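You operate a simulated robot arm through the tools that you are given. There is no shell and no other tool. Be economical: measure what you need, move in short steps, check, and stop when the job is done.

The job below is to be done with a simulated two-armed robot. You get a single attempt, and the scene is never put back.

## Task
Pack up: stow the hose, drain the tub and nest the empty basins.
Fine: Hose in its holder, purple basin into the blue one, dipper inside it; drain closed again.

Only the result counts: the job must be done as asked and must still hold three seconds after the hand-in. Knocking over, shifting, dropping, spilling or breaking anything else fails it.

## Robot
Two 7-joint arms with two-finger parallel grippers on one trunk, on a base that drives. Base frame: it is fixed to the floor where the robot stands at the start and does not move with it; the origin is under the middle of the robot, x ahead of it, y to its left, z up; the surface under the hand at the start is at about z = 0.72. Lengths are in m, angles in rad, forces in N, time in s.
The left shoulder is at the start at [0.07, 0.163, 1.295], the right one opposite. With the tool pointing down near the work surface each hand reaches from about 0.1 to 0.82 m from the robot's upright axis, wherever it stands, measured 20 degrees to its own side. Places, roughly: basin [-2.25, -0.5, 0.75]; drum tap [0.8, 0, 1.1]; holder [0.8, -0.1, 0.8]; tub [0.6, 0.2, 0.8]. Payload 3.43 kg a hand.
The TCP of each hand is the grasp point between the finger pads, 0.034 m short of the fingertips. In the tool frame z runs along the fingers and y along their closing line. The gripper opens to 0.128 m. The fingers are 0.024 m wide and 0.012 m thick; the gripper's body (0.048 by 0.13 m) begins 0.096 m behind the TCP.
Orientation is that of the tool frame in the base frame, as a unit quaternion [x, y, z, w]. With the fingers straight down and closing along the base's y, the tool's x points along the base's -x, its y along +y and its z along -z.

## Interface
- The arms move only by the tool servo_tool. It takes "left_moves", "right_moves" or both (then of equal length, played together; a hand with none holds still); each is a list that holds one entry, the list of rows, each a list of 7 numbers: the shift along the tool's x, y, z in units of 500 mm (1.0 is 500 mm), then the turn, a rotation vector about the tool's x, y, z in units of 60 degrees (1.0 is 60 degrees), then the closure in counts, from 0 (fully open) to 255 (shut). In form: [[[dx, dy, dz, ax, ay, az, gripper], ...]]. A call has 1 to 10 rows; each row is the pose to reach, as a shift and turn from the pose commanded when the call began, along the tool's axes at that moment. A call with a number of a shift or a turn outside -1 to 1 is refused whole. A row lasts 0.2 s, in which the tool goes at most 0.05 m and 0.15 rad; a call with a longer step from one row to the next is refused whole, and so is a gripper value outside its range. A pose out of reach is approached as far as the arm can. The call stops where the force on the tool passes 90 N (or 10 N more than at its start, if that is more) or the arm is blocked; 0.2 s more then pass. The fingers move at their own pace (about 0.153 m/s each) and stop on an object; they squeeze with about 41 N. The grip force told is the motor's: it shows also when the fingers shut on nothing. Time passes only in rows, and 0.2 s behind the last, so rows that repeat a pose let the fingers close. The reply holds the time, the measured pose of the TCP, the force on the tool along the base axes, the opening and the grip force, in the units named above and with some noise, with the torque about the TCP (base axes, N m) and any sound that the robot's microphone picked up, and new pictures: "show" is both (left out), scene, wrist or none (wrist: the cameras of the hands that moved).
- Cameras (640 x 400 px; columns grow to the right, rows downward): "scene" is now at [0.1225, -0.0077, 1.496]; the picture's right is [-0.13, -0.99, 0.00], its down [-0.81, 0.10, -0.58] and it looks along [0.58, -0.07, -0.81] (base axes); focal length 253 px, centre (320, 200). "left" rides on the left gripper at [0.076, 0.011, -0.16] in its tool frame; the picture's right is [-0.15, 0.99, 0.00], its down [-0.88, -0.13, -0.46] and it looks along [-0.45, -0.07, 0.89] (tool axes); focal length 234 px, centre (320, 200). "right" rides on the right gripper at [0.076, -0.011, -0.16] in its tool frame; the picture's right is [0.15, 0.99, 0.00], its down [-0.88, 0.13, -0.46] and it looks along [-0.45, 0.07, 0.89] (tool axes); focal length 234 px, centre (320, 200). There is no depth. A picture from a camera that has moved, and an enlarged one, comes with that camera's place and axes in the base frame and with its lens.
- move_column(by): slides the trunk up (or, below 0, down) by that many m; the arms and the scene camera ride with it, the base frame stays. It gives what a move gives, with no picture.
- roll_base(legs): drives the robot by 1 to 6 legs, each [ahead, left, turn to the left] in m, m and rad, along the robot's own axes; the way and the turn of a leg run together, so that a leg with both is an arc; at most 1.5 m and 3.142 rad a leg. The arms and the cameras ride along, it lands a little off, and it stops where it bumps. It gives what a move gives, and a new picture of the scene camera.
- head_to(pan, tilt): turns the head with the scene camera to pan (to the left, within 1.501 rad either way) and tilt (down, from -0.506 to 1.204), counted from straight ahead of the robot. It gives what a move gives, and a new picture of the scene camera.
- zoom(camera, box): a new picture of the part [left, top, right, bottom] of that camera's present view, enlarged. The clock stands still meanwhile.
- job_done(): hands the job in; it is judged then, once.

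Go step by step. Nothing tells you exact positions but the pictures and the camera data: compare them with the known pose of the tool, close in by small moves and look again before you grip or let go. The budget is 120 turns and 260 pictures, counting those below and the enlarged ones. Unless the task says otherwise, let go and move clear before handing in, and close with one line.

The tools are called after "Call:" by a JSON object that holds its "method" and its "body". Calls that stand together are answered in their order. servo_tool: Moves the arms, as the interface text tells. Its arguments: {"type":"object","properties":{"left_moves":{"type":"array","items":{"type":"array","items":{"type":"array","items":{"type":"number"}}}},"right_moves":{"type":"array","items":{"type":"array","items":{"type":"array","items":{"type":"number"}}}},"show":{"type":"string","enum":["both","scene","wrist","none"]}},"required":[]} The other tools are called the same way: move_column (by) slides the trunk up or down; roll_base (legs) drives the base; head_to (pan, tilt) turns the head that bears the scene camera; zoom (camera, box) takes an enlarged picture of a part of a camera's view; job_done () hands the job in.

At the start:

```text
time: 0.0
left_tcp_pos: [0.5782, 0.2473, 1.1736]
left_tool_rot: [-0.001, 1.0, 0.0, 0.0]
left_force: [-0.6, 0.4, 0.1]
left_wrist_torque: [0.0, 0.0, 0.01]
left_gripper_width: 0.1277
left_grip_force: 0.1
right_tcp_pos: [0.4772, -0.2136, 1.2096]
right_tool_rot: [0.001, 1.0, 0.0, 0.001]
right_force: [0.1, 0.1, 0.2]
right_wrist_torque: [0.02, -0.04, -0.06]
right_gripper_width: 0.1279
right_grip_force: 0.0
trunk travel left (down, up): [-0.775, 0.165]
robot x, y, heading: [0.0, 0.002, -0.001]
head pan, tilt: [-0.126, 0.948]
```

scene: 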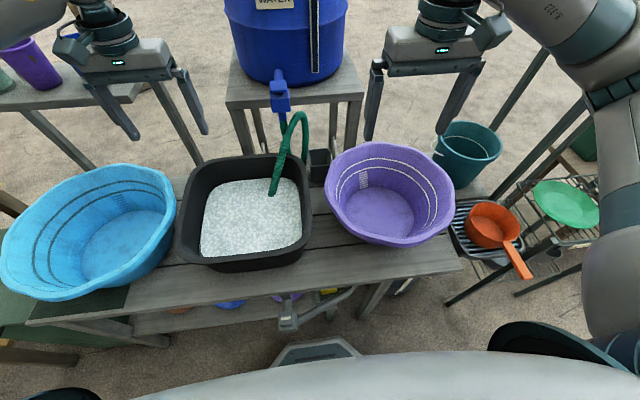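
right: 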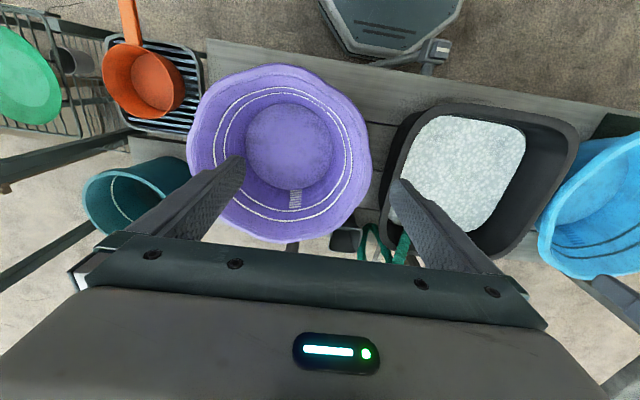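
left: 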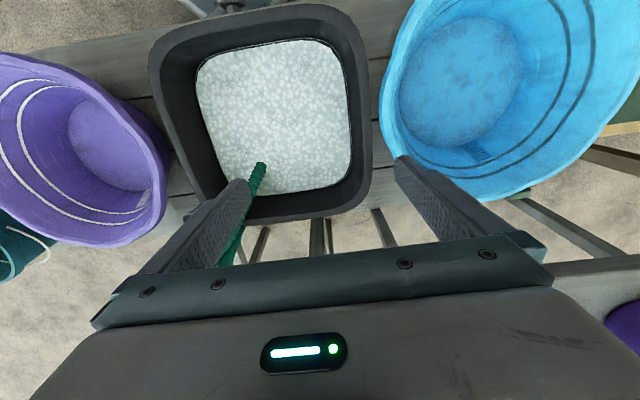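

I see the blue basin on the left, the tub with suds and the hose in it, the purple basin on the right, an orange dipper on a side rack, and a valve under the bench's front edge. I'll look more closely before moving.

Call:
{"method": "zoom", "body": {"camera": "scene", "box": [220, 60, 380, 160]}}

Call:
{"method": "zoom", "body": {"camera": "scene", "box": [240, 130, 400, 230]}}

Call:
{"method": "zoom", "body": {"camera": "scene", "box": [220, 250, 420, 375]}}

Call:
{"method": "zoom", "body": {"camera": "scene", "box": [420, 110, 640, 290]}}

```text
4.00 times, centred on (300, 110) of scene
camera zoom: at [0.1225, -0.0077, 1.496], right [-0.13, -0.99, 0.0], down [-0.81, 0.1, -0.58], along [0.58, -0.07, -0.81], focal length 1013 px, centre (400, 560)
```

zoom: 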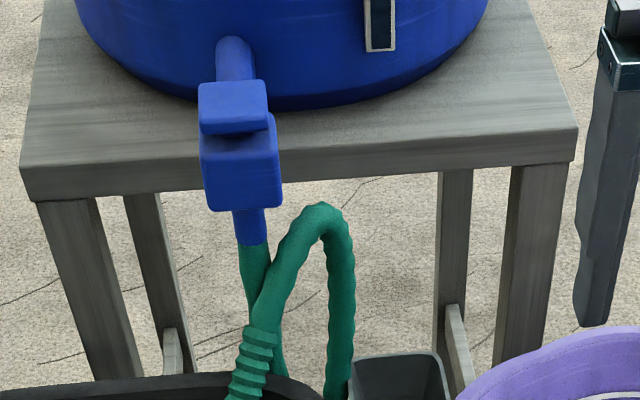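

```text
4.00 times, centred on (320, 180) of scene
camera zoom: at [0.1225, -0.0077, 1.496], right [-0.13, -0.99, 0.0], down [-0.81, 0.1, -0.58], along [0.58, -0.07, -0.81], focal length 1013 px, centre (320, 280)
```

zoom: 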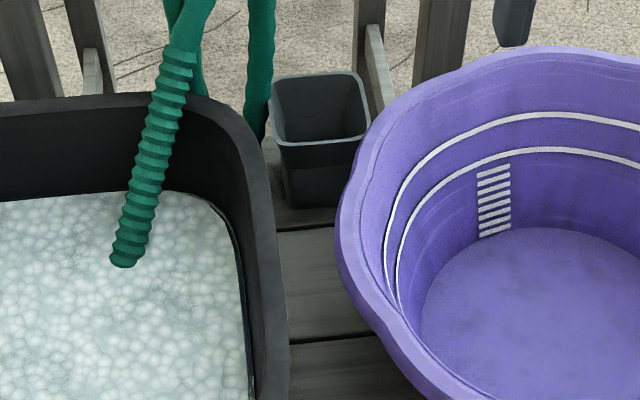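

```text
3.20 times, centred on (320, 312) of scene
camera zoom: at [0.1225, -0.0077, 1.496], right [-0.13, -0.99, 0.0], down [-0.81, 0.1, -0.58], along [0.58, -0.07, -0.81], focal length 811 px, centre (320, -160)
```

zoom: 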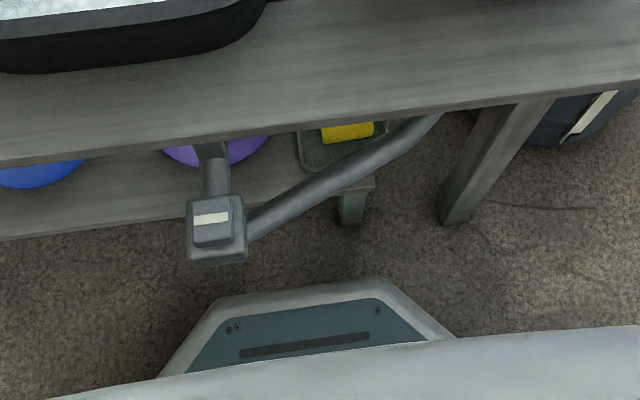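

```text
2.22 times, centred on (530, 200) of scene
camera zoom: at [0.1225, -0.0077, 1.496], right [-0.13, -0.99, 0.0], down [-0.81, 0.1, -0.58], along [0.58, -0.07, -0.81], focal length 563 px, centre (-147, 200)
```

zoom: 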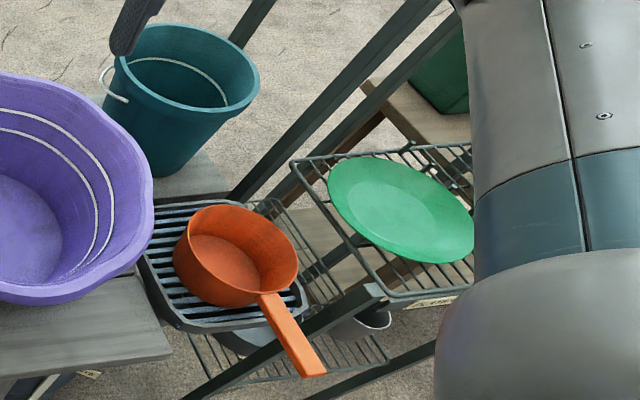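

I want to know where the drain pipe ends and what the drain valve's handle looks like. I'll look around with the head.

Call:
{"method": "head_to", "body": {"pan": 0.0, "tilt": 1.2}}

Call:
{"method": "head_to", "body": {"pan": -0.75, "tilt": 1.0}}

Call:
{"method": "head_to", "body": {"pan": -0.1, "tilt": 0.4}}

```text
time: 0.8
left_tcp_pos: [0.5807, 0.2474, 1.1726]
left_tool_rot: [-0.001, 1.0, 0.0, 0.0]
left_force: [0.1, 0.4, -0.1]
left_wrist_torque: [-0.02, 0.0, 0.03]
left_gripper_width: 0.1281
left_grip_force: 0.1
right_tcp_pos: [0.476, -0.2124, 1.2108]
right_tool_rot: [0.0, 1.0, 0.001, 0.0]
right_force: [0.9, 1.2, 0.0]
right_wrist_torque: [0.0, -0.02, -0.03]
right_gripper_width: 0.1279
right_grip_force: 0.0
trunk travel left (down, up): [-0.775, 0.165]
robot x, y, heading: [-0.0008, -0.0013, -0.006]
head pan, tilt: [0.0, 1.201]
camera scene: at [0.1062, 0.0014, 1.4798], right [0.0, -1.0, 0.0], down [-0.93, 0.0, -0.36], along [0.36, 0.0, -0.93], focal length 253 px, centre (320, 200)
```

scene: 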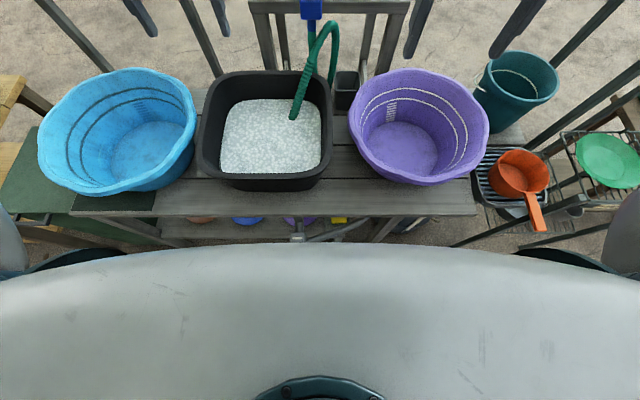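

```text
time: 1.9
left_tcp_pos: [0.5794, 0.2473, 1.1736]
left_tool_rot: [-0.001, 1.0, 0.0, 0.0]
left_force: [0.0, -0.5, -0.4]
left_wrist_torque: [0.0, 0.02, 0.01]
left_gripper_width: 0.1282
left_grip_force: 0.1
right_tcp_pos: [0.4765, -0.2122, 1.2108]
right_tool_rot: [0.0, 1.0, 0.001, 0.0]
right_force: [-1.1, -0.7, 1.2]
right_wrist_torque: [0.0, 0.0, 0.02]
right_gripper_width: 0.128
right_grip_force: 0.1
trunk travel left (down, up): [-0.775, 0.165]
robot x, y, heading: [-0.0021, 0.0009, -0.003]
head pan, tilt: [-0.75, 1.0]
camera scene: at [0.1013, -0.046, 1.4923], right [-0.68, -0.73, 0.0], down [-0.62, 0.57, -0.54], along [0.4, -0.37, -0.84], focal length 253 px, centre (320, 200)
```

scene: 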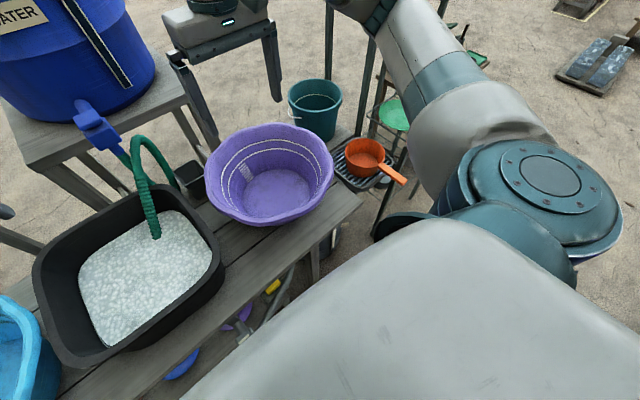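

```text
time: 2.9
left_tcp_pos: [0.579, 0.247, 1.1744]
left_tool_rot: [0.0, 1.0, 0.0, 0.0]
left_force: [-0.5, 0.2, 0.4]
left_wrist_torque: [-0.01, -0.02, 0.01]
left_gripper_width: 0.1279
left_grip_force: 0.1
right_tcp_pos: [0.4765, -0.212, 1.2109]
right_tool_rot: [0.0, 1.0, 0.0, -0.001]
right_force: [0.0, 0.3, -0.5]
right_wrist_torque: [0.0, -0.02, -0.02]
right_gripper_width: 0.1279
right_grip_force: 0.0
trunk travel left (down, up): [-0.775, 0.165]
robot x, y, heading: [-0.0018, 0.0007, -0.001]
head pan, tilt: [-0.099, 0.4]
camera scene: at [0.1425, -0.0079, 1.5425], right [-0.1, -0.99, 0.0], down [-0.39, 0.04, -0.92], along [0.92, -0.09, -0.39], focal length 253 px, centre (320, 200)
```

scene: 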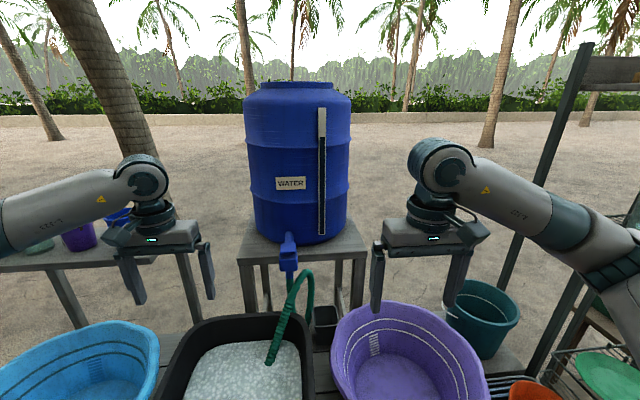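

The valve is under the bench lip, so I'll back up a little and look at it from the front.

Call:
{"method": "roll_base", "body": {"legs": [[-0.6, 0, 0]]}}

Call:
{"method": "move_column", "body": {"by": -0.4}}

Call:
{"method": "head_to", "body": {"pan": -0.1, "tilt": 0.55}}

```text
time: 6.3
left_tcp_pos: [-0.0249, 0.2459, 1.1732]
left_tool_rot: [0.001, 1.0, 0.0, 0.0]
left_force: [0.3, 0.2, 0.0]
left_wrist_torque: [-0.01, 0.0, 0.0]
left_gripper_width: 0.128
left_grip_force: 0.1
right_tcp_pos: [-0.1288, -0.2138, 1.2111]
right_tool_rot: [0.001, 1.0, 0.0, -0.001]
right_force: [-0.3, 0.0, -0.4]
right_wrist_torque: [-0.03, -0.01, 0.02]
right_gripper_width: 0.1279
right_grip_force: 0.0
trunk travel left (down, up): [-0.775, 0.165]
robot x, y, heading: [-0.6062, 0.0006, -0.001]
head pan, tilt: [-0.099, 0.4]
camera scene: at [-0.4614, -0.0073, 1.5424], right [-0.1, -0.99, 0.0], down [-0.39, 0.04, -0.92], along [0.92, -0.09, -0.39], focal length 253 px, centre (320, 200)
```

scene: 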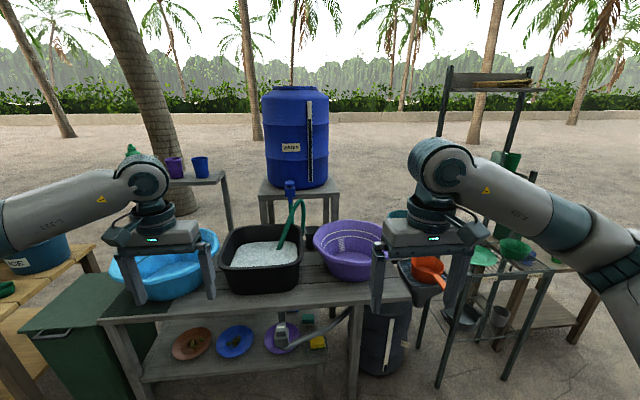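

```text
time: 10.1
left_tcp_pos: [-0.0247, 0.2463, 0.7738]
left_tool_rot: [0.001, 1.0, 0.0, 0.001]
left_force: [-0.2, -0.3, 0.0]
left_wrist_torque: [-0.01, 0.0, -0.01]
left_gripper_width: 0.1278
left_grip_force: 0.0
right_tcp_pos: [-0.1291, -0.2137, 0.8113]
right_tool_rot: [0.001, 1.0, 0.001, 0.0]
right_force: [-1.1, 0.5, -0.2]
right_wrist_torque: [-0.02, 0.04, -0.03]
right_gripper_width: 0.1279
right_grip_force: 0.1
trunk travel left (down, up): [-0.375, 0.565]
robot x, y, heading: [-0.6074, 0.002, -0.001]
head pan, tilt: [-0.099, 0.4]
```

```text
time: 10.8
left_tcp_pos: [-0.0251, 0.2463, 0.7736]
left_tool_rot: [0.002, 1.0, 0.0, 0.0]
left_force: [-0.8, -0.2, 0.4]
left_wrist_torque: [-0.01, -0.01, 0.0]
left_gripper_width: 0.1281
left_grip_force: 0.0
right_tcp_pos: [-0.1302, -0.2132, 0.8107]
right_tool_rot: [0.001, 1.0, 0.0, 0.0]
right_force: [0.0, 0.6, 0.0]
right_wrist_torque: [0.01, 0.02, 0.0]
right_gripper_width: 0.128
right_grip_force: 0.1
trunk travel left (down, up): [-0.375, 0.565]
robot x, y, heading: [-0.6021, -0.0022, 0.003]
head pan, tilt: [-0.099, 0.55]
camera scene: at [-0.465, -0.0071, 1.1289], right [-0.1, -0.99, 0.0], down [-0.52, 0.05, -0.85], along [0.85, -0.09, -0.52], focal length 253 px, centre (320, 200)
```

scene: 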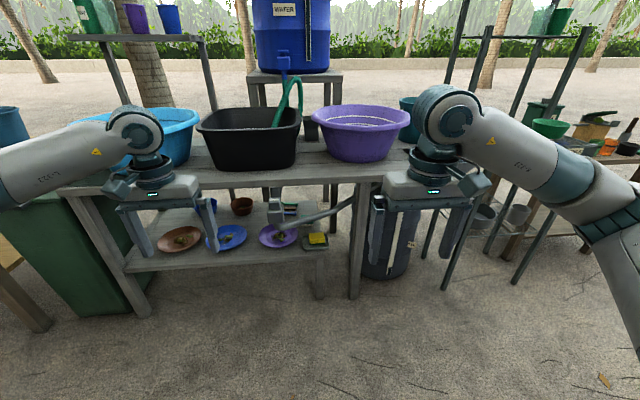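

Call:
{"method": "zoom", "body": {"camera": "scene", "box": [220, 160, 420, 285]}}

Call:
{"method": "zoom", "body": {"camera": "scene", "box": [260, 190, 350, 246]}}

Call:
{"method": "zoom", "body": {"camera": "scene", "box": [250, 50, 410, 150]}}

```text
3.20 times, centred on (320, 222) of scene
camera zoom: at [-0.465, -0.0071, 1.1289], right [-0.1, -0.99, 0.0], down [-0.52, 0.05, -0.85], along [0.85, -0.09, -0.52], focal length 811 px, centre (320, 128)
```

zoom: 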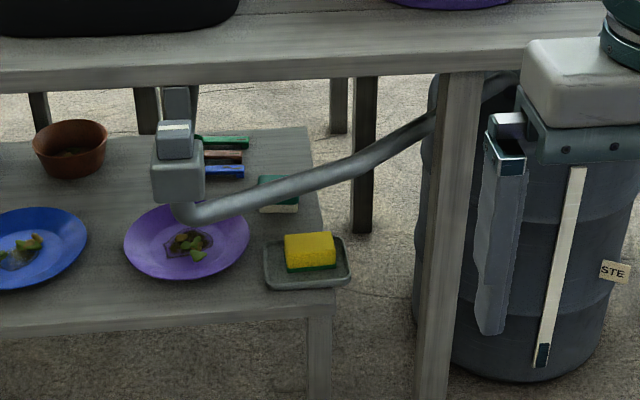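

```text
7.11 times, centred on (305, 218) of scene
camera zoom: at [-0.465, -0.0071, 1.1289], right [-0.1, -0.99, 0.0], down [-0.52, 0.05, -0.85], along [0.85, -0.09, -0.52], focal length 1802 px, centre (427, 72)
```

zoom: 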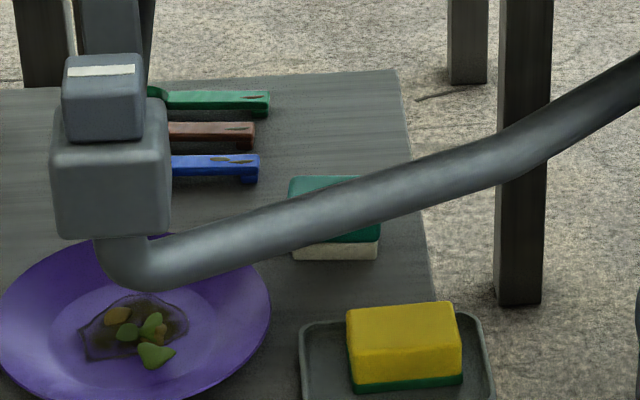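

```text
4.00 times, centred on (330, 100) of scene
camera zoom: at [-0.465, -0.0071, 1.1289], right [-0.1, -0.99, 0.0], down [-0.52, 0.05, -0.85], along [0.85, -0.09, -0.52], focal length 1013 px, centre (280, 600)
```

zoom: 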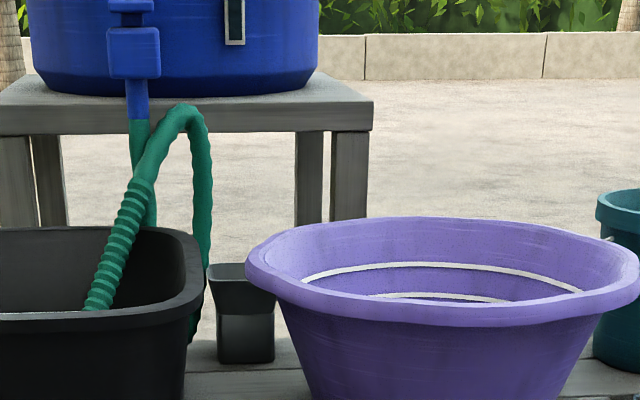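

The drain valve cap is at about (0.29, 0.075, 0.66), and its pipe runs to a waste drum. I'll raise up, come closer and look at the cap with the left wrist camera.

Call:
{"method": "move_column", "body": {"by": 0.25}}

Call:
{"method": "roll_base", "body": {"legs": [[0.3, 0, 0]]}}

```text
time: 13.4
left_tcp_pos: [-0.0245, 0.247, 1.0231]
left_tool_rot: [0.001, 1.0, 0.0, 0.0]
left_force: [-0.1, -0.4, -0.1]
left_wrist_torque: [0.01, 0.01, 0.01]
left_gripper_width: 0.128
left_grip_force: 0.1
right_tcp_pos: [-0.1288, -0.2135, 1.0603]
right_tool_rot: [0.0, 1.0, 0.001, 0.0]
right_force: [-0.3, -0.1, 0.0]
right_wrist_torque: [0.0, -0.03, 0.01]
right_gripper_width: 0.128
right_grip_force: 0.0
trunk travel left (down, up): [-0.625, 0.315]
robot x, y, heading: [-0.6044, 0.002, -0.001]
head pan, tilt: [-0.099, 0.55]
```

```text
time: 15.5
left_tcp_pos: [0.2757, 0.25, 1.023]
left_tool_rot: [-0.001, 1.0, 0.0, 0.0]
left_force: [0.9, -0.1, -0.9]
left_wrist_torque: [-0.02, 0.0, 0.03]
left_gripper_width: 0.1281
left_grip_force: 0.2
right_tcp_pos: [0.1731, -0.2105, 1.0599]
right_tool_rot: [0.0, 1.0, 0.0, 0.0]
right_force: [0.2, -0.6, -1.0]
right_wrist_torque: [0.01, 0.0, 0.01]
right_gripper_width: 0.1282
right_grip_force: 0.0
trunk travel left (down, up): [-0.625, 0.315]
robot x, y, heading: [-0.3048, 0.0012, 0.001]
head pan, tilt: [-0.099, 0.55]
camera scene: at [-0.1635, -0.0068, 1.3788], right [-0.1, -1.0, 0.0], down [-0.52, 0.05, -0.85], along [0.85, -0.08, -0.52], focal length 253 px, centre (320, 200)
```

scene: 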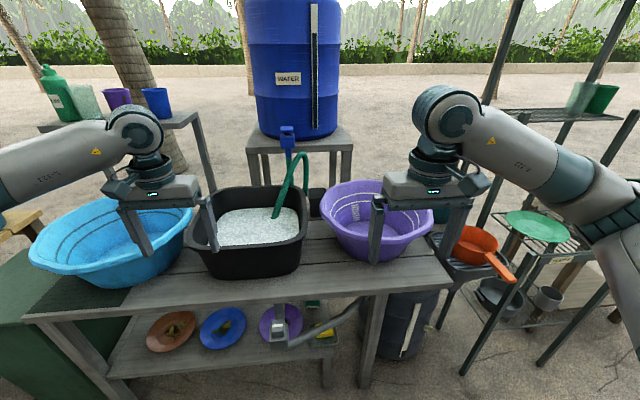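

Call:
{"method": "servo_tool", "body": {"left_moves": [[[0, -0.07, 0.06, 0, 0, 0, 0], [0, -0.14, 0.12, 0, 0, 0, 0], [0, -0.21, 0.18, 0, 0, 0, 0], [0, -0.28, 0.24, 0, 0, 0, 0], [0, -0.35, 0.3, 0, 0, 0, 0]]], "show": "both"}}

```text
time: 16.7
left_tcp_pos: [0.2764, 0.0729, 0.8744]
left_tool_rot: [-0.002, 1.0, 0.0, 0.0]
left_force: [0.0, -0.5, -0.2]
left_wrist_torque: [0.04, 0.01, 0.0]
left_gripper_width: 0.1282
left_grip_force: 0.0
right_tcp_pos: [0.1724, -0.212, 1.0602]
right_tool_rot: [-0.001, 1.0, 0.0, 0.0]
right_force: [0.1, 0.0, -0.8]
right_wrist_torque: [0.05, 0.03, -0.03]
right_gripper_width: 0.1278
right_grip_force: 0.2
trunk travel left (down, up): [-0.625, 0.315]
robot x, y, heading: [-0.3004, 0.0003, 0.002]
head pan, tilt: [-0.099, 0.55]
camera scene: at [-0.1631, -0.0082, 1.3788], right [-0.1, -1.0, 0.0], down [-0.52, 0.05, -0.85], along [0.85, -0.08, -0.52], focal length 253 px, centre (320, 200)
camera left: at [0.2017, 0.0846, 1.0336], right [0.14, 0.99, 0.0], down [0.88, -0.13, 0.46], along [0.45, -0.06, -0.89], focal length 234 px, centre (320, 200)
```

scene: 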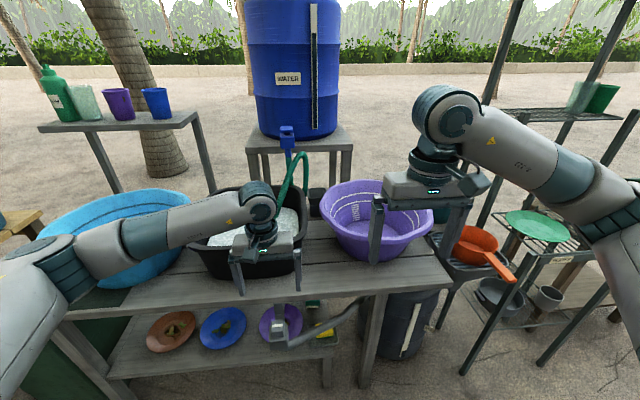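
left: 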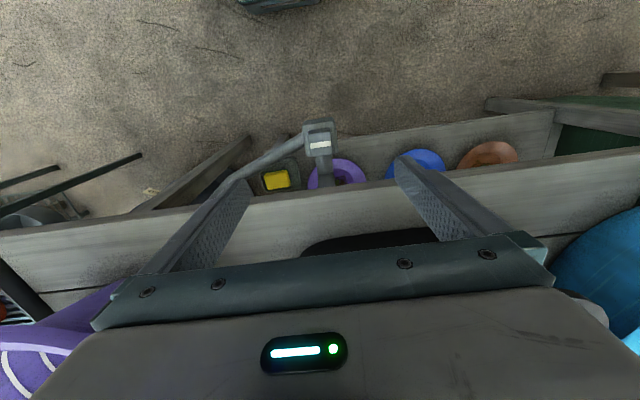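

Call:
{"method": "zoom", "body": {"camera": "left", "box": [280, 100, 360, 150]}}

Call:
{"method": "zoom", "body": {"camera": "scene", "box": [250, 290, 330, 360]}}

```text
8.00 times, centred on (320, 125) of left
camera zoom: at [0.2017, 0.0846, 1.0336], right [0.14, 0.99, 0.0], down [0.88, -0.13, 0.46], along [0.45, -0.06, -0.89], focal length 1873 px, centre (320, 800)
```

zoom: 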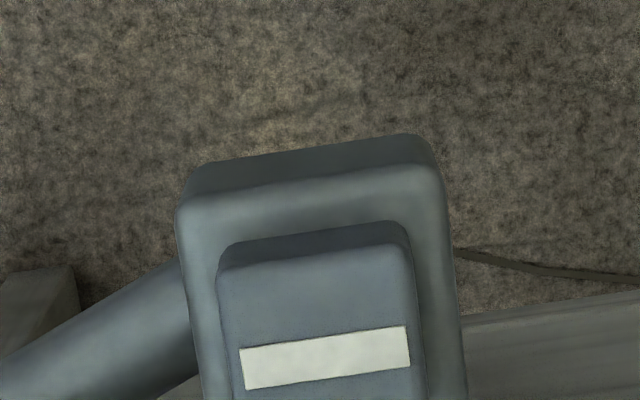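

```text
5.71 times, centred on (290, 325) of scene
camera zoom: at [-0.1631, -0.0082, 1.3788], right [-0.1, -1.0, 0.0], down [-0.52, 0.05, -0.85], along [0.85, -0.08, -0.52], focal length 1448 px, centre (491, -514)
```

zoom: 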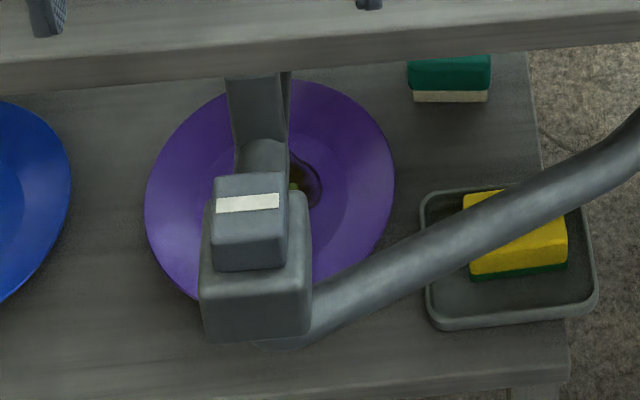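

The valve cap is about 35 mm square and centred at (0.291, 0.075), with its top at about z 0.665. I'll lower the left hand over it.

Call:
{"method": "servo_tool", "body": {"left_moves": [[[-0.01, 0.002, 0.08, 0, 0, 0, 0], [-0.02, 0.004, 0.16, 0, 0, 0, 0], [-0.029, 0.004, 0.24, 0, 0, 0, 0], [-0.029, 0.004, 0.32, 0, 0, 0, 0], [-0.029, 0.004, 0.36, 0, 0, 0, 0]]], "show": "both"}}

Call:
{"method": "zoom", "body": {"camera": "scene", "box": [220, 240, 380, 360]}}

```text
time: 17.9
left_tcp_pos: [0.2902, 0.0755, 0.692]
left_tool_rot: [-0.001, 1.0, 0.0, 0.0]
left_force: [0.7, 0.0, 0.1]
left_wrist_torque: [-0.02, -0.01, -0.01]
left_gripper_width: 0.1281
left_grip_force: 0.1
right_tcp_pos: [0.1728, -0.21, 1.0608]
right_tool_rot: [-0.001, 1.0, 0.0, -0.001]
right_force: [-1.4, 0.2, -0.2]
right_wrist_torque: [0.0, 0.0, 0.0]
right_gripper_width: 0.1279
right_grip_force: 0.1
trunk travel left (down, up): [-0.625, 0.315]
robot x, y, heading: [-0.2991, 0.0017, -0.001]
head pan, tilt: [-0.099, 0.55]
camera scene: at [-0.1636, -0.007, 1.3788], right [-0.1, -1.0, 0.0], down [-0.52, 0.05, -0.85], along [0.85, -0.08, -0.52], focal length 253 px, centre (320, 200)
camera left: at [0.2159, 0.0873, 0.853], right [0.14, 0.99, 0.0], down [0.88, -0.13, 0.46], along [0.45, -0.07, -0.89], focal length 234 px, centre (320, 200)
```

scene: 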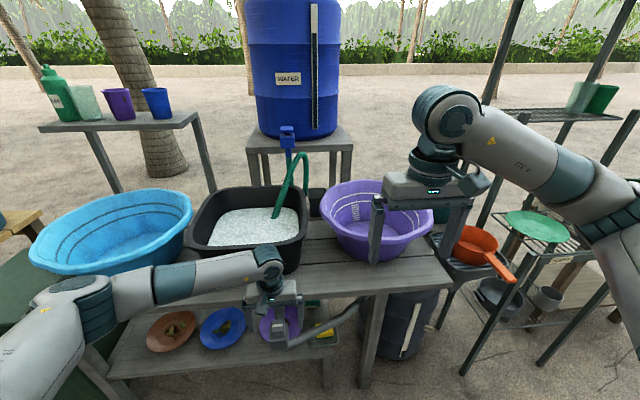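
left: 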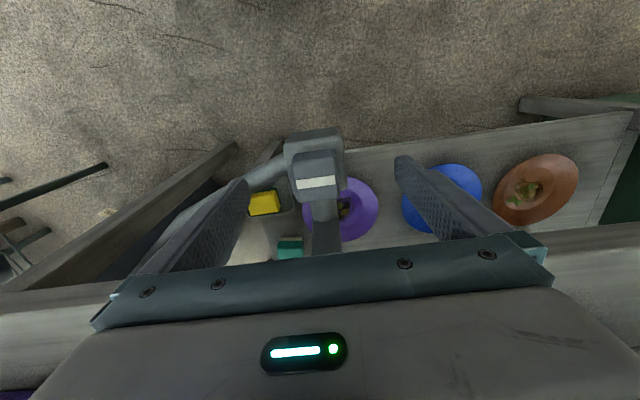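

```text
3.33 times, centred on (300, 300) of scene
camera zoom: at [-0.1636, -0.007, 1.3788], right [-0.1, -1.0, 0.0], down [-0.52, 0.05, -0.85], along [0.85, -0.08, -0.52], focal length 844 px, centre (387, -133)
```

zoom: 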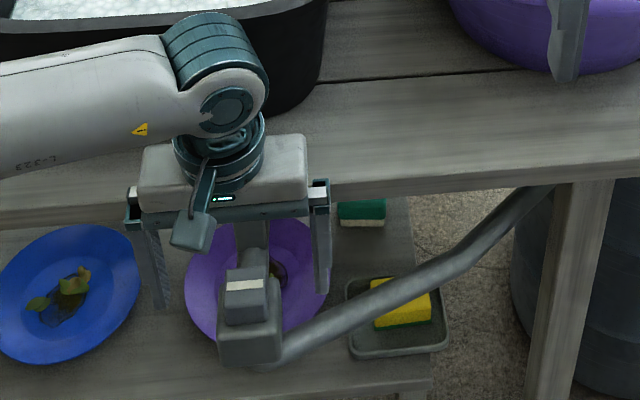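

The fingertips now straddle the cap at its level, so I'll close.

Call:
{"method": "servo_tool", "body": {"left_moves": [[[0, 0, 0, 0, 0, 0, 255], [0, 0, 0, 0, 0, 0, 255], [0, 0, 0, 0, 0, 0, 255], [0, 0, 0, 0, 0, 0, 255]]], "show": "both"}}

Call:
{"method": "zoom", "body": {"camera": "scene", "box": [240, 270, 320, 330]}}

```text
time: 18.9
left_tcp_pos: [0.2922, 0.0716, 0.6927]
left_tool_rot: [0.0, 1.0, 0.0, 0.0]
left_force: [-0.7, -17.4, -5.2]
left_wrist_torque: [-0.81, -0.39, 0.08]
left_gripper_width: 0.0378
left_grip_force: 44.6
right_tcp_pos: [0.1745, -0.2139, 1.0601]
right_tool_rot: [0.001, 1.0, 0.001, -0.001]
right_force: [0.0, 0.0, -0.4]
right_wrist_torque: [0.01, -0.02, -0.03]
right_gripper_width: 0.1281
right_grip_force: 0.3
trunk travel left (down, up): [-0.625, 0.315]
robot x, y, heading: [-0.304, 0.0007, 0.002]
head pan, tilt: [-0.099, 0.55]
camera scene: at [-0.1633, -0.0089, 1.3787], right [-0.1, -1.0, 0.0], down [-0.52, 0.05, -0.85], along [0.85, -0.08, -0.52], focal length 253 px, centre (320, 200)
camera left: at [0.2159, 0.0848, 0.8535], right [0.15, 0.99, 0.0], down [0.88, -0.13, 0.46], along [0.45, -0.07, -0.89], focal length 234 px, centre (320, 200)
```

scene: 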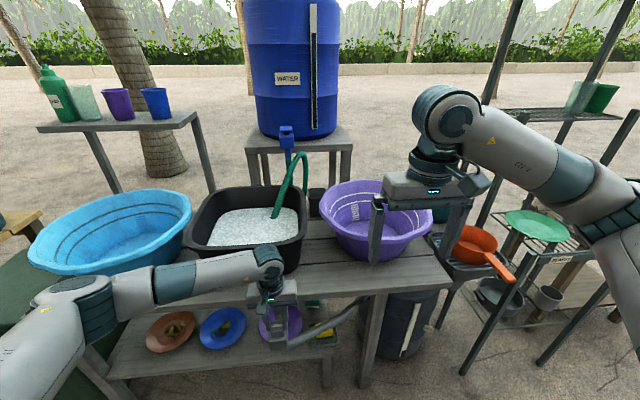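
left: 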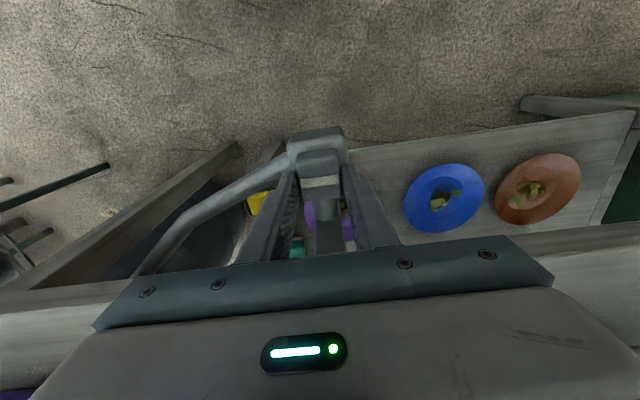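

```text
6.67 times, centred on (280, 300) of scene
camera zoom: at [-0.1633, -0.0089, 1.3787], right [-0.1, -1.0, 0.0], down [-0.52, 0.05, -0.85], along [0.85, -0.08, -0.52], focal length 1689 px, centre (587, -467)
```

zoom: 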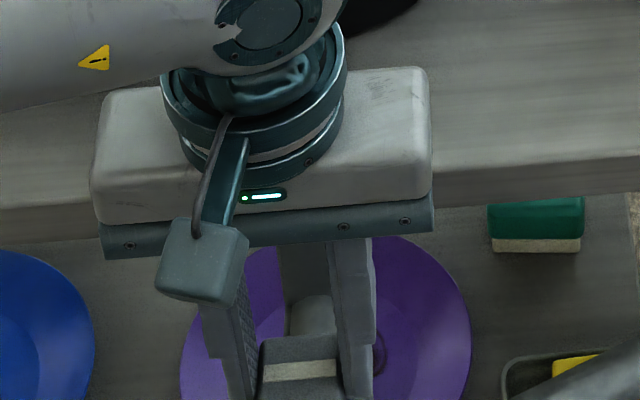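

Gripped at 38 mm. I'll try a small twist to find how the valve moves.

Call:
{"method": "servo_tool", "body": {"left_moves": [[[0, -0.008, 0, 0, 0, 0, 255], [0, -0.008, 0, 0, 0, -0.14, 255], [0, -0.008, 0, 0, 0, -0.28, 255]]], "show": "wrist"}}

```text
time: 19.7
left_tcp_pos: [0.2899, 0.0738, 0.6936]
left_tool_rot: [-0.148, 0.989, 0.001, 0.0]
left_force: [2.5, -3.4, -0.2]
left_wrist_torque: [-0.56, 1.27, 0.02]
left_gripper_width: 0.038
left_grip_force: 45.1
right_tcp_pos: [0.1732, -0.2107, 1.0605]
right_tool_rot: [-0.001, 1.0, 0.0, 0.0]
right_force: [-0.2, 1.0, 0.8]
right_wrist_torque: [0.0, 0.01, 0.04]
right_gripper_width: 0.1278
right_grip_force: 0.1
trunk travel left (down, up): [-0.625, 0.315]
robot x, y, heading: [-0.3029, 0.0004, -0.002]
head pan, tilt: [-0.099, 0.55]
camera left: at [0.2158, 0.062, 0.8536], right [-0.15, 0.99, 0.0], down [0.88, 0.13, 0.46], along [0.45, 0.07, -0.89], focal length 234 px, centre (320, 200)
```

left: 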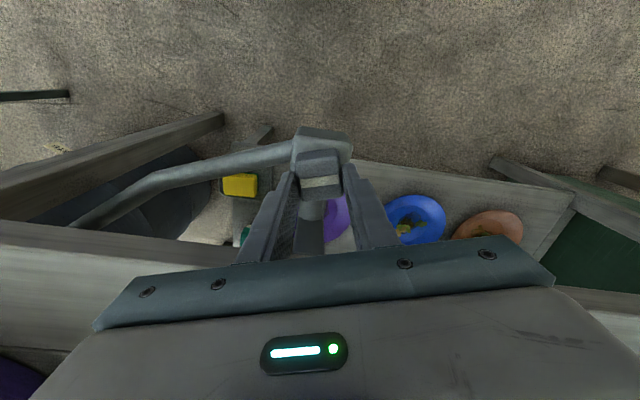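

Call:
{"method": "zoom", "body": {"camera": "left", "box": [270, 110, 370, 210]}}

```text
4.00 times, centred on (320, 160) of left
camera zoom: at [0.2158, 0.062, 0.8536], right [-0.15, 0.99, 0.0], down [0.88, 0.13, 0.46], along [0.45, 0.07, -0.89], focal length 937 px, centre (320, 360)
```

zoom: 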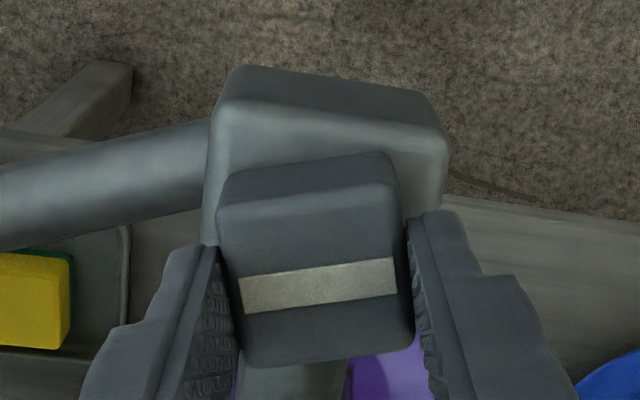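

The cap turns with the hand, so it is a rotary knob. I'll keep turning and listen.

Call:
{"method": "servo_tool", "body": {"left_moves": [[[0, 0, 0, 0, 0, -0.14, 255], [0, 0, 0, 0, 0, -0.28, 255], [0, 0, 0, 0, 0, -0.42, 255], [0, 0, 0, 0, 0, -0.56, 255]]], "show": "wrist"}}

Call:
{"method": "servo_tool", "body": {"left_moves": [[[0, 0, 0, 0, 0, -0.14, 255], [0, 0, 0, 0, 0, -0.28, 255], [0, 0, 0, 0, 0, -0.42, 255], [0, 0, 0, 0, 0, -0.56, 255], [0, 0, 0, 0, 0, -0.65, 255]]], "show": "both"}}

```text
time: 20.7
left_tcp_pos: [0.2896, 0.0737, 0.6936]
left_tool_rot: [-0.429, 0.903, 0.001, 0.001]
left_force: [-2.2, 16.9, 1.0]
left_wrist_torque: [-0.01, 0.7, -0.01]
left_gripper_width: 0.0383
left_grip_force: 44.7
right_tcp_pos: [0.1727, -0.2089, 1.0603]
right_tool_rot: [-0.001, 1.0, 0.0, 0.0]
right_force: [1.3, 0.6, -0.5]
right_wrist_torque: [0.03, -0.01, -0.02]
right_gripper_width: 0.128
right_grip_force: 0.1
trunk travel left (down, up): [-0.625, 0.315]
robot x, y, heading: [-0.3037, -0.0001, 0.002]
head pan, tilt: [-0.099, 0.55]
camera left: at [0.234, 0.0232, 0.8534], right [-0.67, 0.74, 0.0], down [0.66, 0.6, 0.46], along [0.34, 0.31, -0.89], focal length 234 px, centre (320, 200)
```

left: 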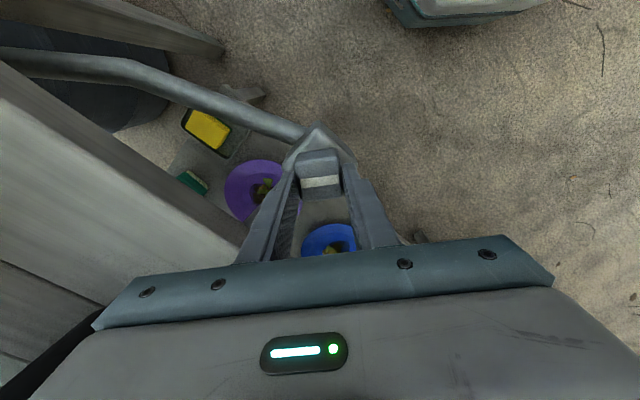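

```text
time: 21.9
left_tcp_pos: [0.2875, 0.0715, 0.6923]
left_tool_rot: [-0.704, 0.71, 0.001, -0.001]
left_force: [-13.8, 23.3, 0.4]
left_wrist_torque: [0.8, -0.29, -1.95]
left_gripper_width: 0.0412
left_grip_force: 44.9
right_tcp_pos: [0.172, -0.2106, 1.0619]
right_tool_rot: [0.0, 1.0, 0.0, 0.001]
right_force: [-0.2, 0.9, 0.8]
right_wrist_torque: [0.01, -0.01, 0.03]
right_gripper_width: 0.1282
right_grip_force: 0.0
trunk travel left (down, up): [-0.625, 0.315]
robot x, y, heading: [-0.3025, -0.0, 0.002]
head pan, tilt: [-0.099, 0.55]
camera scene: at [-0.1654, -0.0046, 1.3789], right [-0.1, -1.0, 0.0], down [-0.52, 0.05, -0.85], along [0.85, -0.09, -0.52], focal length 253 px, centre (320, 200)
camera left: at [0.2771, -0.0026, 0.8536], right [-0.99, 0.16, 0.0], down [0.14, 0.88, 0.46], along [0.07, 0.45, -0.89], focal length 234 px, centre (320, 200)
```

scene: 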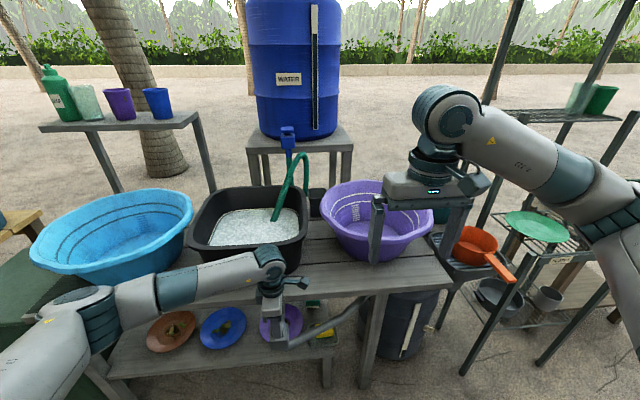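
left: 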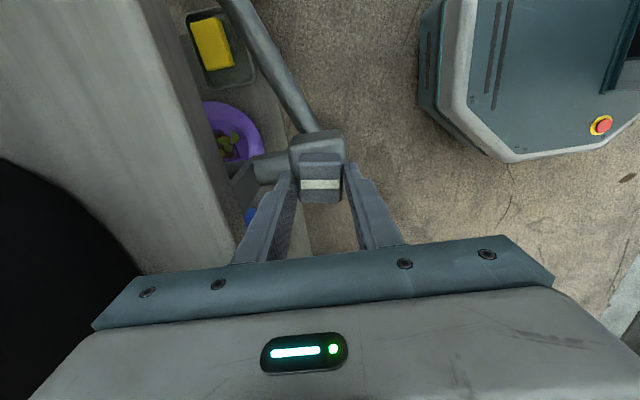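

The knob has reached a stop at about 90° and the bar is in line with the pipe. I'll let go and watch the tub level and the waste gauge.

Call:
{"method": "servo_tool", "body": {"left_moves": [[[0, 0, 0, 0, 0, 0, 120], [0, 0, 0, 0, 0, 0, 60], [0, 0, -0.05, 0, 0, 0, 60], [0, 0, -0.1, 0, 0, 0, 60], [0, 0, -0.1, 0, 0, 0, 60], [0, 0, -0.1, 0, 0, 0, 60], [0, 0, -0.1, 0, 0, 0, 60], [0, 0, -0.1, 0, 0, 0, 60], [0, 0, -0.1, 0, 0, 0, 60], [0, 0, -0.1, 0, 0, 0, 60]]], "show": "both"}}

Call:
{"method": "zoom", "body": {"camera": "scene", "box": [180, 180, 440, 370]}}

```text
time: 24.1
left_tcp_pos: [0.2893, 0.0722, 0.7453]
left_tool_rot: [-0.704, 0.71, 0.001, 0.0]
left_force: [-2.5, -0.1, 1.8]
left_wrist_torque: [0.01, -0.07, 0.01]
left_gripper_width: 0.0968
left_grip_force: 0.0
right_tcp_pos: [0.1732, -0.2114, 1.0605]
right_tool_rot: [0.0, 1.0, 0.0, 0.0]
right_force: [-1.3, 0.1, -0.5]
right_wrist_torque: [0.02, 0.05, -0.01]
right_gripper_width: 0.1279
right_grip_force: 0.1
trunk travel left (down, up): [-0.625, 0.315]
robot x, y, heading: [-0.3024, 0.0031, -0.001]
head pan, tilt: [-0.099, 0.55]
camera scene: at [-0.1642, -0.0069, 1.3789], right [-0.1, -1.0, 0.0], down [-0.52, 0.05, -0.85], along [0.85, -0.08, -0.52], focal length 253 px, centre (320, 200)
camera left: at [0.2788, -0.0036, 0.9047], right [-0.99, 0.15, 0.0], down [0.14, 0.88, 0.46], along [0.07, 0.45, -0.89], focal length 234 px, centre (320, 200)
```

scene: 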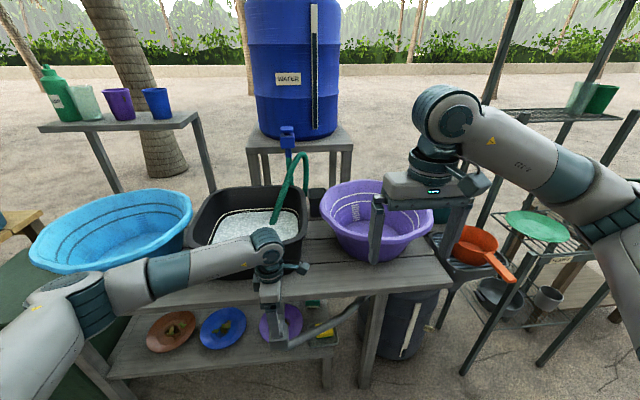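
left: 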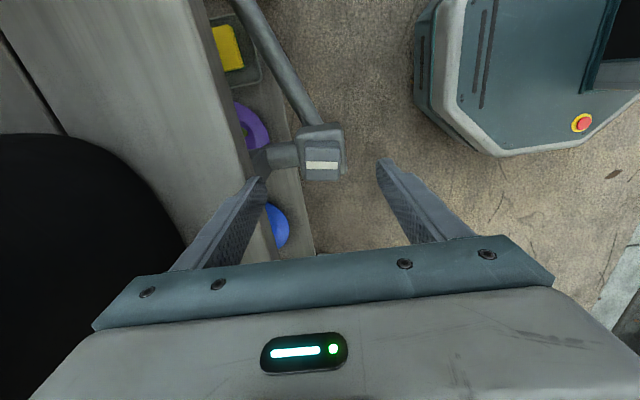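

```text
2.11 times, centred on (310, 275) of scene
camera zoom: at [-0.1642, -0.0069, 1.3789], right [-0.1, -1.0, 0.0], down [-0.52, 0.05, -0.85], along [0.85, -0.08, -0.52], focal length 533 px, centre (341, 42)
```

zoom: 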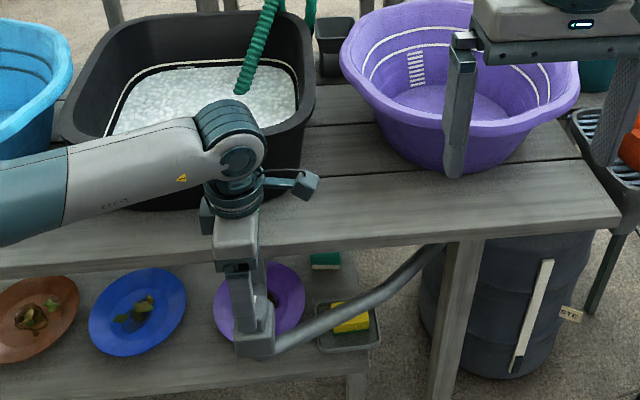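

The tub is draining: the level has dropped below the line. Meanwhile I'll lift the left hand clear and turn it back.

Call:
{"method": "servo_tool", "body": {"left_moves": [[[0, 0, -0.09, 0, 0, 0.1, 0], [0, 0, -0.18, 0, 0, 0.24, 0], [0, 0, -0.27, 0, 0, 0.38, 0], [0, 0, -0.36, 0, 0, 0.52, 0], [0, 0, -0.45, 0, 0, 0.66, 0], [0, 0, -0.54, 0, 0, 0.8, 0], [0, 0, -0.6, 0, 0, 0.93, 0]]], "show": "none"}}

Call:
{"method": "servo_tool", "body": {"left_moves": [[[0, 0, 0, 0, 0, 0.14, 0], [0, 0, 0, 0, 0, 0.28, 0], [0, 0, 0, 0, 0, 0.42, 0], [0, 0, 0, 0, 0, 0.56, 0]]], "show": "none"}}

Call:
{"method": "head_to", "body": {"pan": 0.0, "tilt": 0.7}}

```text
time: 25.7
left_tcp_pos: [0.2901, 0.0724, 1.0424]
left_tool_rot: [-0.29, 0.957, 0.001, 0.0]
left_force: [0.2, -0.3, -0.5]
left_wrist_torque: [0.0, -0.02, 0.0]
left_gripper_width: 0.1279
left_grip_force: 0.0
right_tcp_pos: [0.174, -0.2115, 1.0606]
right_tool_rot: [0.0, 1.0, 0.0, 0.0]
right_force: [-0.1, -0.7, 0.2]
right_wrist_torque: [-0.01, 0.02, -0.02]
right_gripper_width: 0.1279
right_grip_force: 0.0
trunk travel left (down, up): [-0.625, 0.315]
robot x, y, heading: [-0.3029, 0.0007, 0.005]
head pan, tilt: [-0.099, 0.55]
```

```text
time: 26.7
left_tcp_pos: [0.2913, 0.0718, 1.0426]
left_tool_rot: [0.0, 1.0, 0.0, 0.0]
left_force: [-0.3, 0.2, 0.0]
left_wrist_torque: [-0.01, -0.01, 0.02]
left_gripper_width: 0.1279
left_grip_force: 0.0
right_tcp_pos: [0.1721, -0.2109, 1.0606]
right_tool_rot: [0.0, 1.0, 0.001, 0.0]
right_force: [-0.3, -0.5, 0.1]
right_wrist_torque: [0.01, 0.04, 0.01]
right_gripper_width: 0.128
right_grip_force: 0.0
trunk travel left (down, up): [-0.625, 0.315]
robot x, y, heading: [-0.3028, 0.0012, 0.006]
head pan, tilt: [-0.099, 0.55]
```

```text
time: 27.4
left_tcp_pos: [0.2904, 0.0726, 1.0418]
left_tool_rot: [-0.001, 1.0, 0.0, 0.0]
left_force: [-0.3, -0.2, -0.5]
left_wrist_torque: [-0.01, 0.04, 0.04]
left_gripper_width: 0.1278
left_grip_force: 0.1
right_tcp_pos: [0.1739, -0.2118, 1.0607]
right_tool_rot: [0.0, 1.0, 0.0, -0.001]
right_force: [0.2, -0.4, 0.0]
right_wrist_torque: [-0.02, 0.0, -0.02]
right_gripper_width: 0.1282
right_grip_force: 0.1
trunk travel left (down, up): [-0.625, 0.315]
robot x, y, heading: [-0.305, -0.0008, 0.0]
head pan, tilt: [0.0, 0.7]
camera scene: at [-0.1681, 0.002, 1.3657], right [0.0, -1.0, 0.0], down [-0.64, 0.0, -0.77], along [0.77, 0.0, -0.64], focal length 253 px, centre (320, 200)
```

scene: 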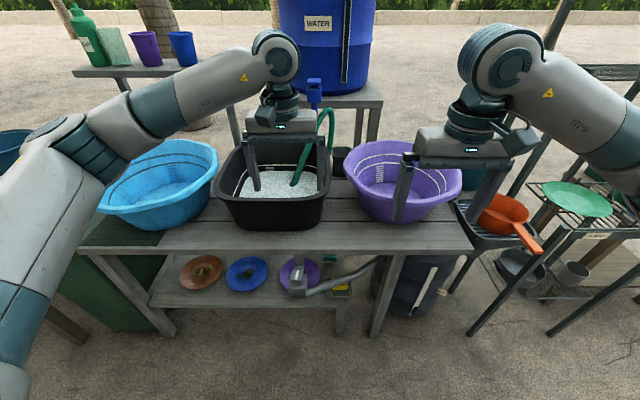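

I'll raise the trunk, move the left hand aside and drive back to the work position to inspect the hose and its holder.

Call:
{"method": "move_column", "body": {"by": 0.15}}

Call:
{"method": "servo_tool", "body": {"left_moves": [[[0, 0.09, -0.02, 0, 0, 0, 0], [0, 0.18, -0.04, 0, 0, 0, 0], [0, 0.27, -0.06, 0, 0, 0, 0], [0.0, 0.36, -0.08, 0, 0, 0, 0]]], "show": "none"}}

Call:
{"method": "roll_base", "body": {"legs": [[0.3, 0, 0]]}}

Call:
{"method": "zoom", "body": {"camera": "right", "box": [0, 0, 640, 400]}}

Call:
{"method": "zoom", "body": {"camera": "left", "box": [0, 0, 640, 400]}}

```text
time: 29.1
left_tcp_pos: [0.2903, 0.0724, 1.1916]
left_tool_rot: [-0.001, 1.0, 0.001, 0.001]
left_force: [-0.6, 0.5, -0.2]
left_wrist_torque: [0.02, 0.02, 0.02]
left_gripper_width: 0.1281
left_grip_force: 0.1
right_tcp_pos: [0.1727, -0.211, 1.2112]
right_tool_rot: [0.0, 1.0, 0.0, 0.0]
right_force: [0.6, 0.3, 0.0]
right_wrist_torque: [0.0, 0.0, 0.01]
right_gripper_width: 0.1279
right_grip_force: 0.0
trunk travel left (down, up): [-0.775, 0.165]
robot x, y, heading: [-0.3002, -0.0003, 0.001]
head pan, tilt: [0.0, 0.7]
```

```text
time: 30.1
left_tcp_pos: [0.2885, 0.2533, 1.2351]
left_tool_rot: [0.0, 1.0, -0.001, 0.0]
left_force: [0.3, 0.2, 0.1]
left_wrist_torque: [-0.03, -0.06, -0.01]
left_gripper_width: 0.1279
left_grip_force: 0.0
right_tcp_pos: [0.1719, -0.2094, 1.2115]
right_tool_rot: [0.0, 1.0, -0.001, 0.0]
right_force: [-0.3, 0.4, -0.4]
right_wrist_torque: [-0.04, -0.04, 0.0]
right_gripper_width: 0.1281
right_grip_force: 0.0
trunk travel left (down, up): [-0.775, 0.165]
robot x, y, heading: [-0.3035, -0.0004, -0.001]
head pan, tilt: [0.0, 0.7]
```

```text
time: 32.2
left_tcp_pos: [0.5905, 0.2479, 1.2355]
left_tool_rot: [0.001, 1.0, 0.0, 0.001]
left_force: [-0.1, -0.8, 0.0]
left_wrist_torque: [-0.01, 0.0, 0.03]
left_gripper_width: 0.1281
left_grip_force: 0.0
right_tcp_pos: [0.4707, -0.2139, 1.2114]
right_tool_rot: [0.002, 1.0, 0.0, 0.001]
right_force: [-0.2, 0.5, 0.6]
right_wrist_torque: [-0.04, 0.03, -0.01]
right_gripper_width: 0.128
right_grip_force: 0.2
trunk travel left (down, up): [-0.775, 0.165]
robot x, y, heading: [-0.0011, -0.002, -0.001]
head pan, tilt: [0.0, 0.7]
camera scene: at [0.1307, 0.0013, 1.5159], right [0.0, -1.0, 0.0], down [-0.64, 0.0, -0.77], along [0.77, 0.0, -0.64], focal length 253 px, centre (320, 200)
```

scene: 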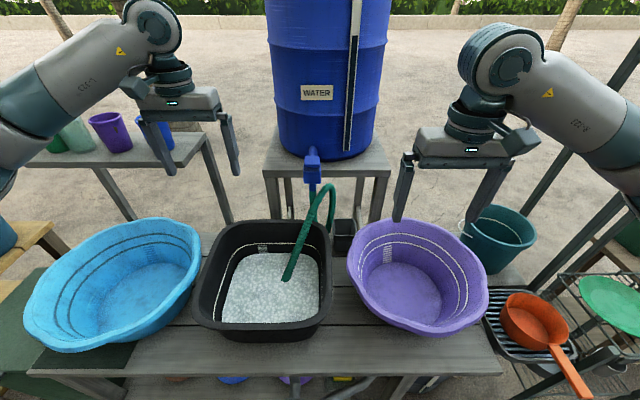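

```text
1.00 times, centred on (320, 200) of right (not enlarged: the box is as wide or as high as the picture)
camera zoom: at [0.3951, -0.2244, 1.371], right [-0.14, 0.99, 0.0], down [0.88, 0.13, 0.46], along [0.45, 0.07, -0.89], focal length 234 px, centre (320, 200)
```

zoom: 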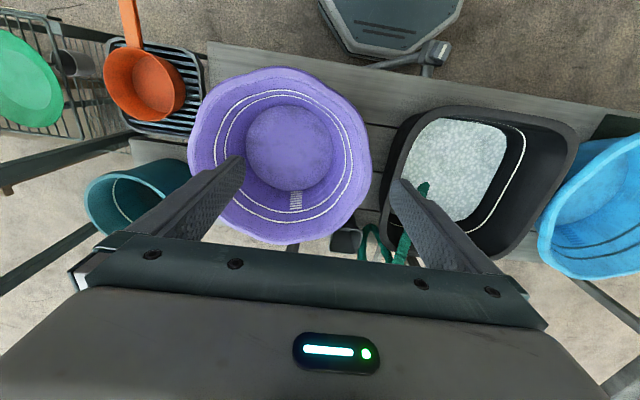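

```text
1.00 times, centred on (320, 200) of left (not enlarged: the box is as wide or as high as the picture)
camera zoom: at [0.515, 0.2608, 1.3955], right [0.15, 0.99, 0.0], down [0.88, -0.13, 0.46], along [0.45, -0.07, -0.89], focal length 234 px, centre (320, 200)
```

zoom: 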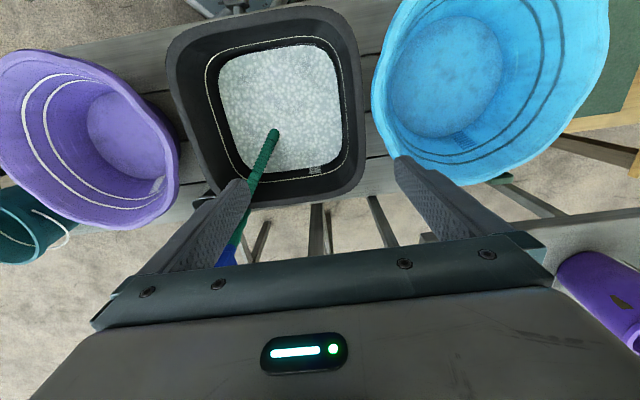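

Call:
{"method": "zoom", "body": {"camera": "scene", "box": [240, 150, 400, 300]}}

Call:
{"method": "zoom", "body": {"camera": "left", "box": [190, 100, 330, 270]}}

```text
2.67 times, centred on (320, 225) of scene
camera zoom: at [0.1307, 0.0013, 1.5159], right [0.0, -1.0, 0.0], down [-0.64, 0.0, -0.77], along [0.77, 0.0, -0.64], focal length 676 px, centre (320, 133)
```

zoom: 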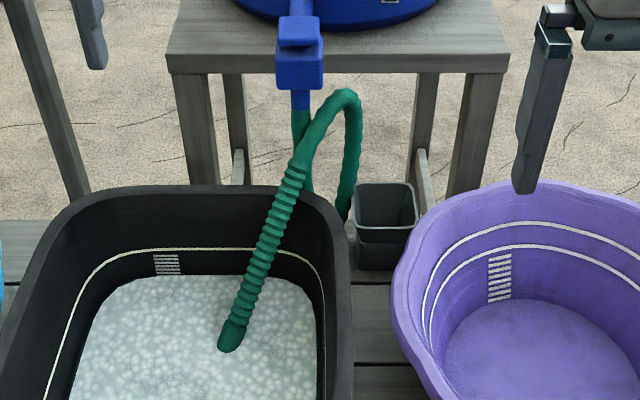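

```text
2.35 times, centred on (260, 185) of left
camera zoom: at [0.515, 0.2608, 1.3955], right [0.15, 0.99, 0.0], down [0.88, -0.13, 0.46], along [0.45, -0.07, -0.89], focal length 551 px, centre (461, 235)
```

zoom: 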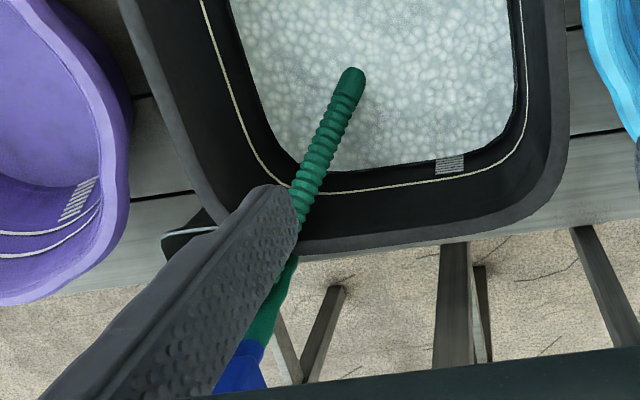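

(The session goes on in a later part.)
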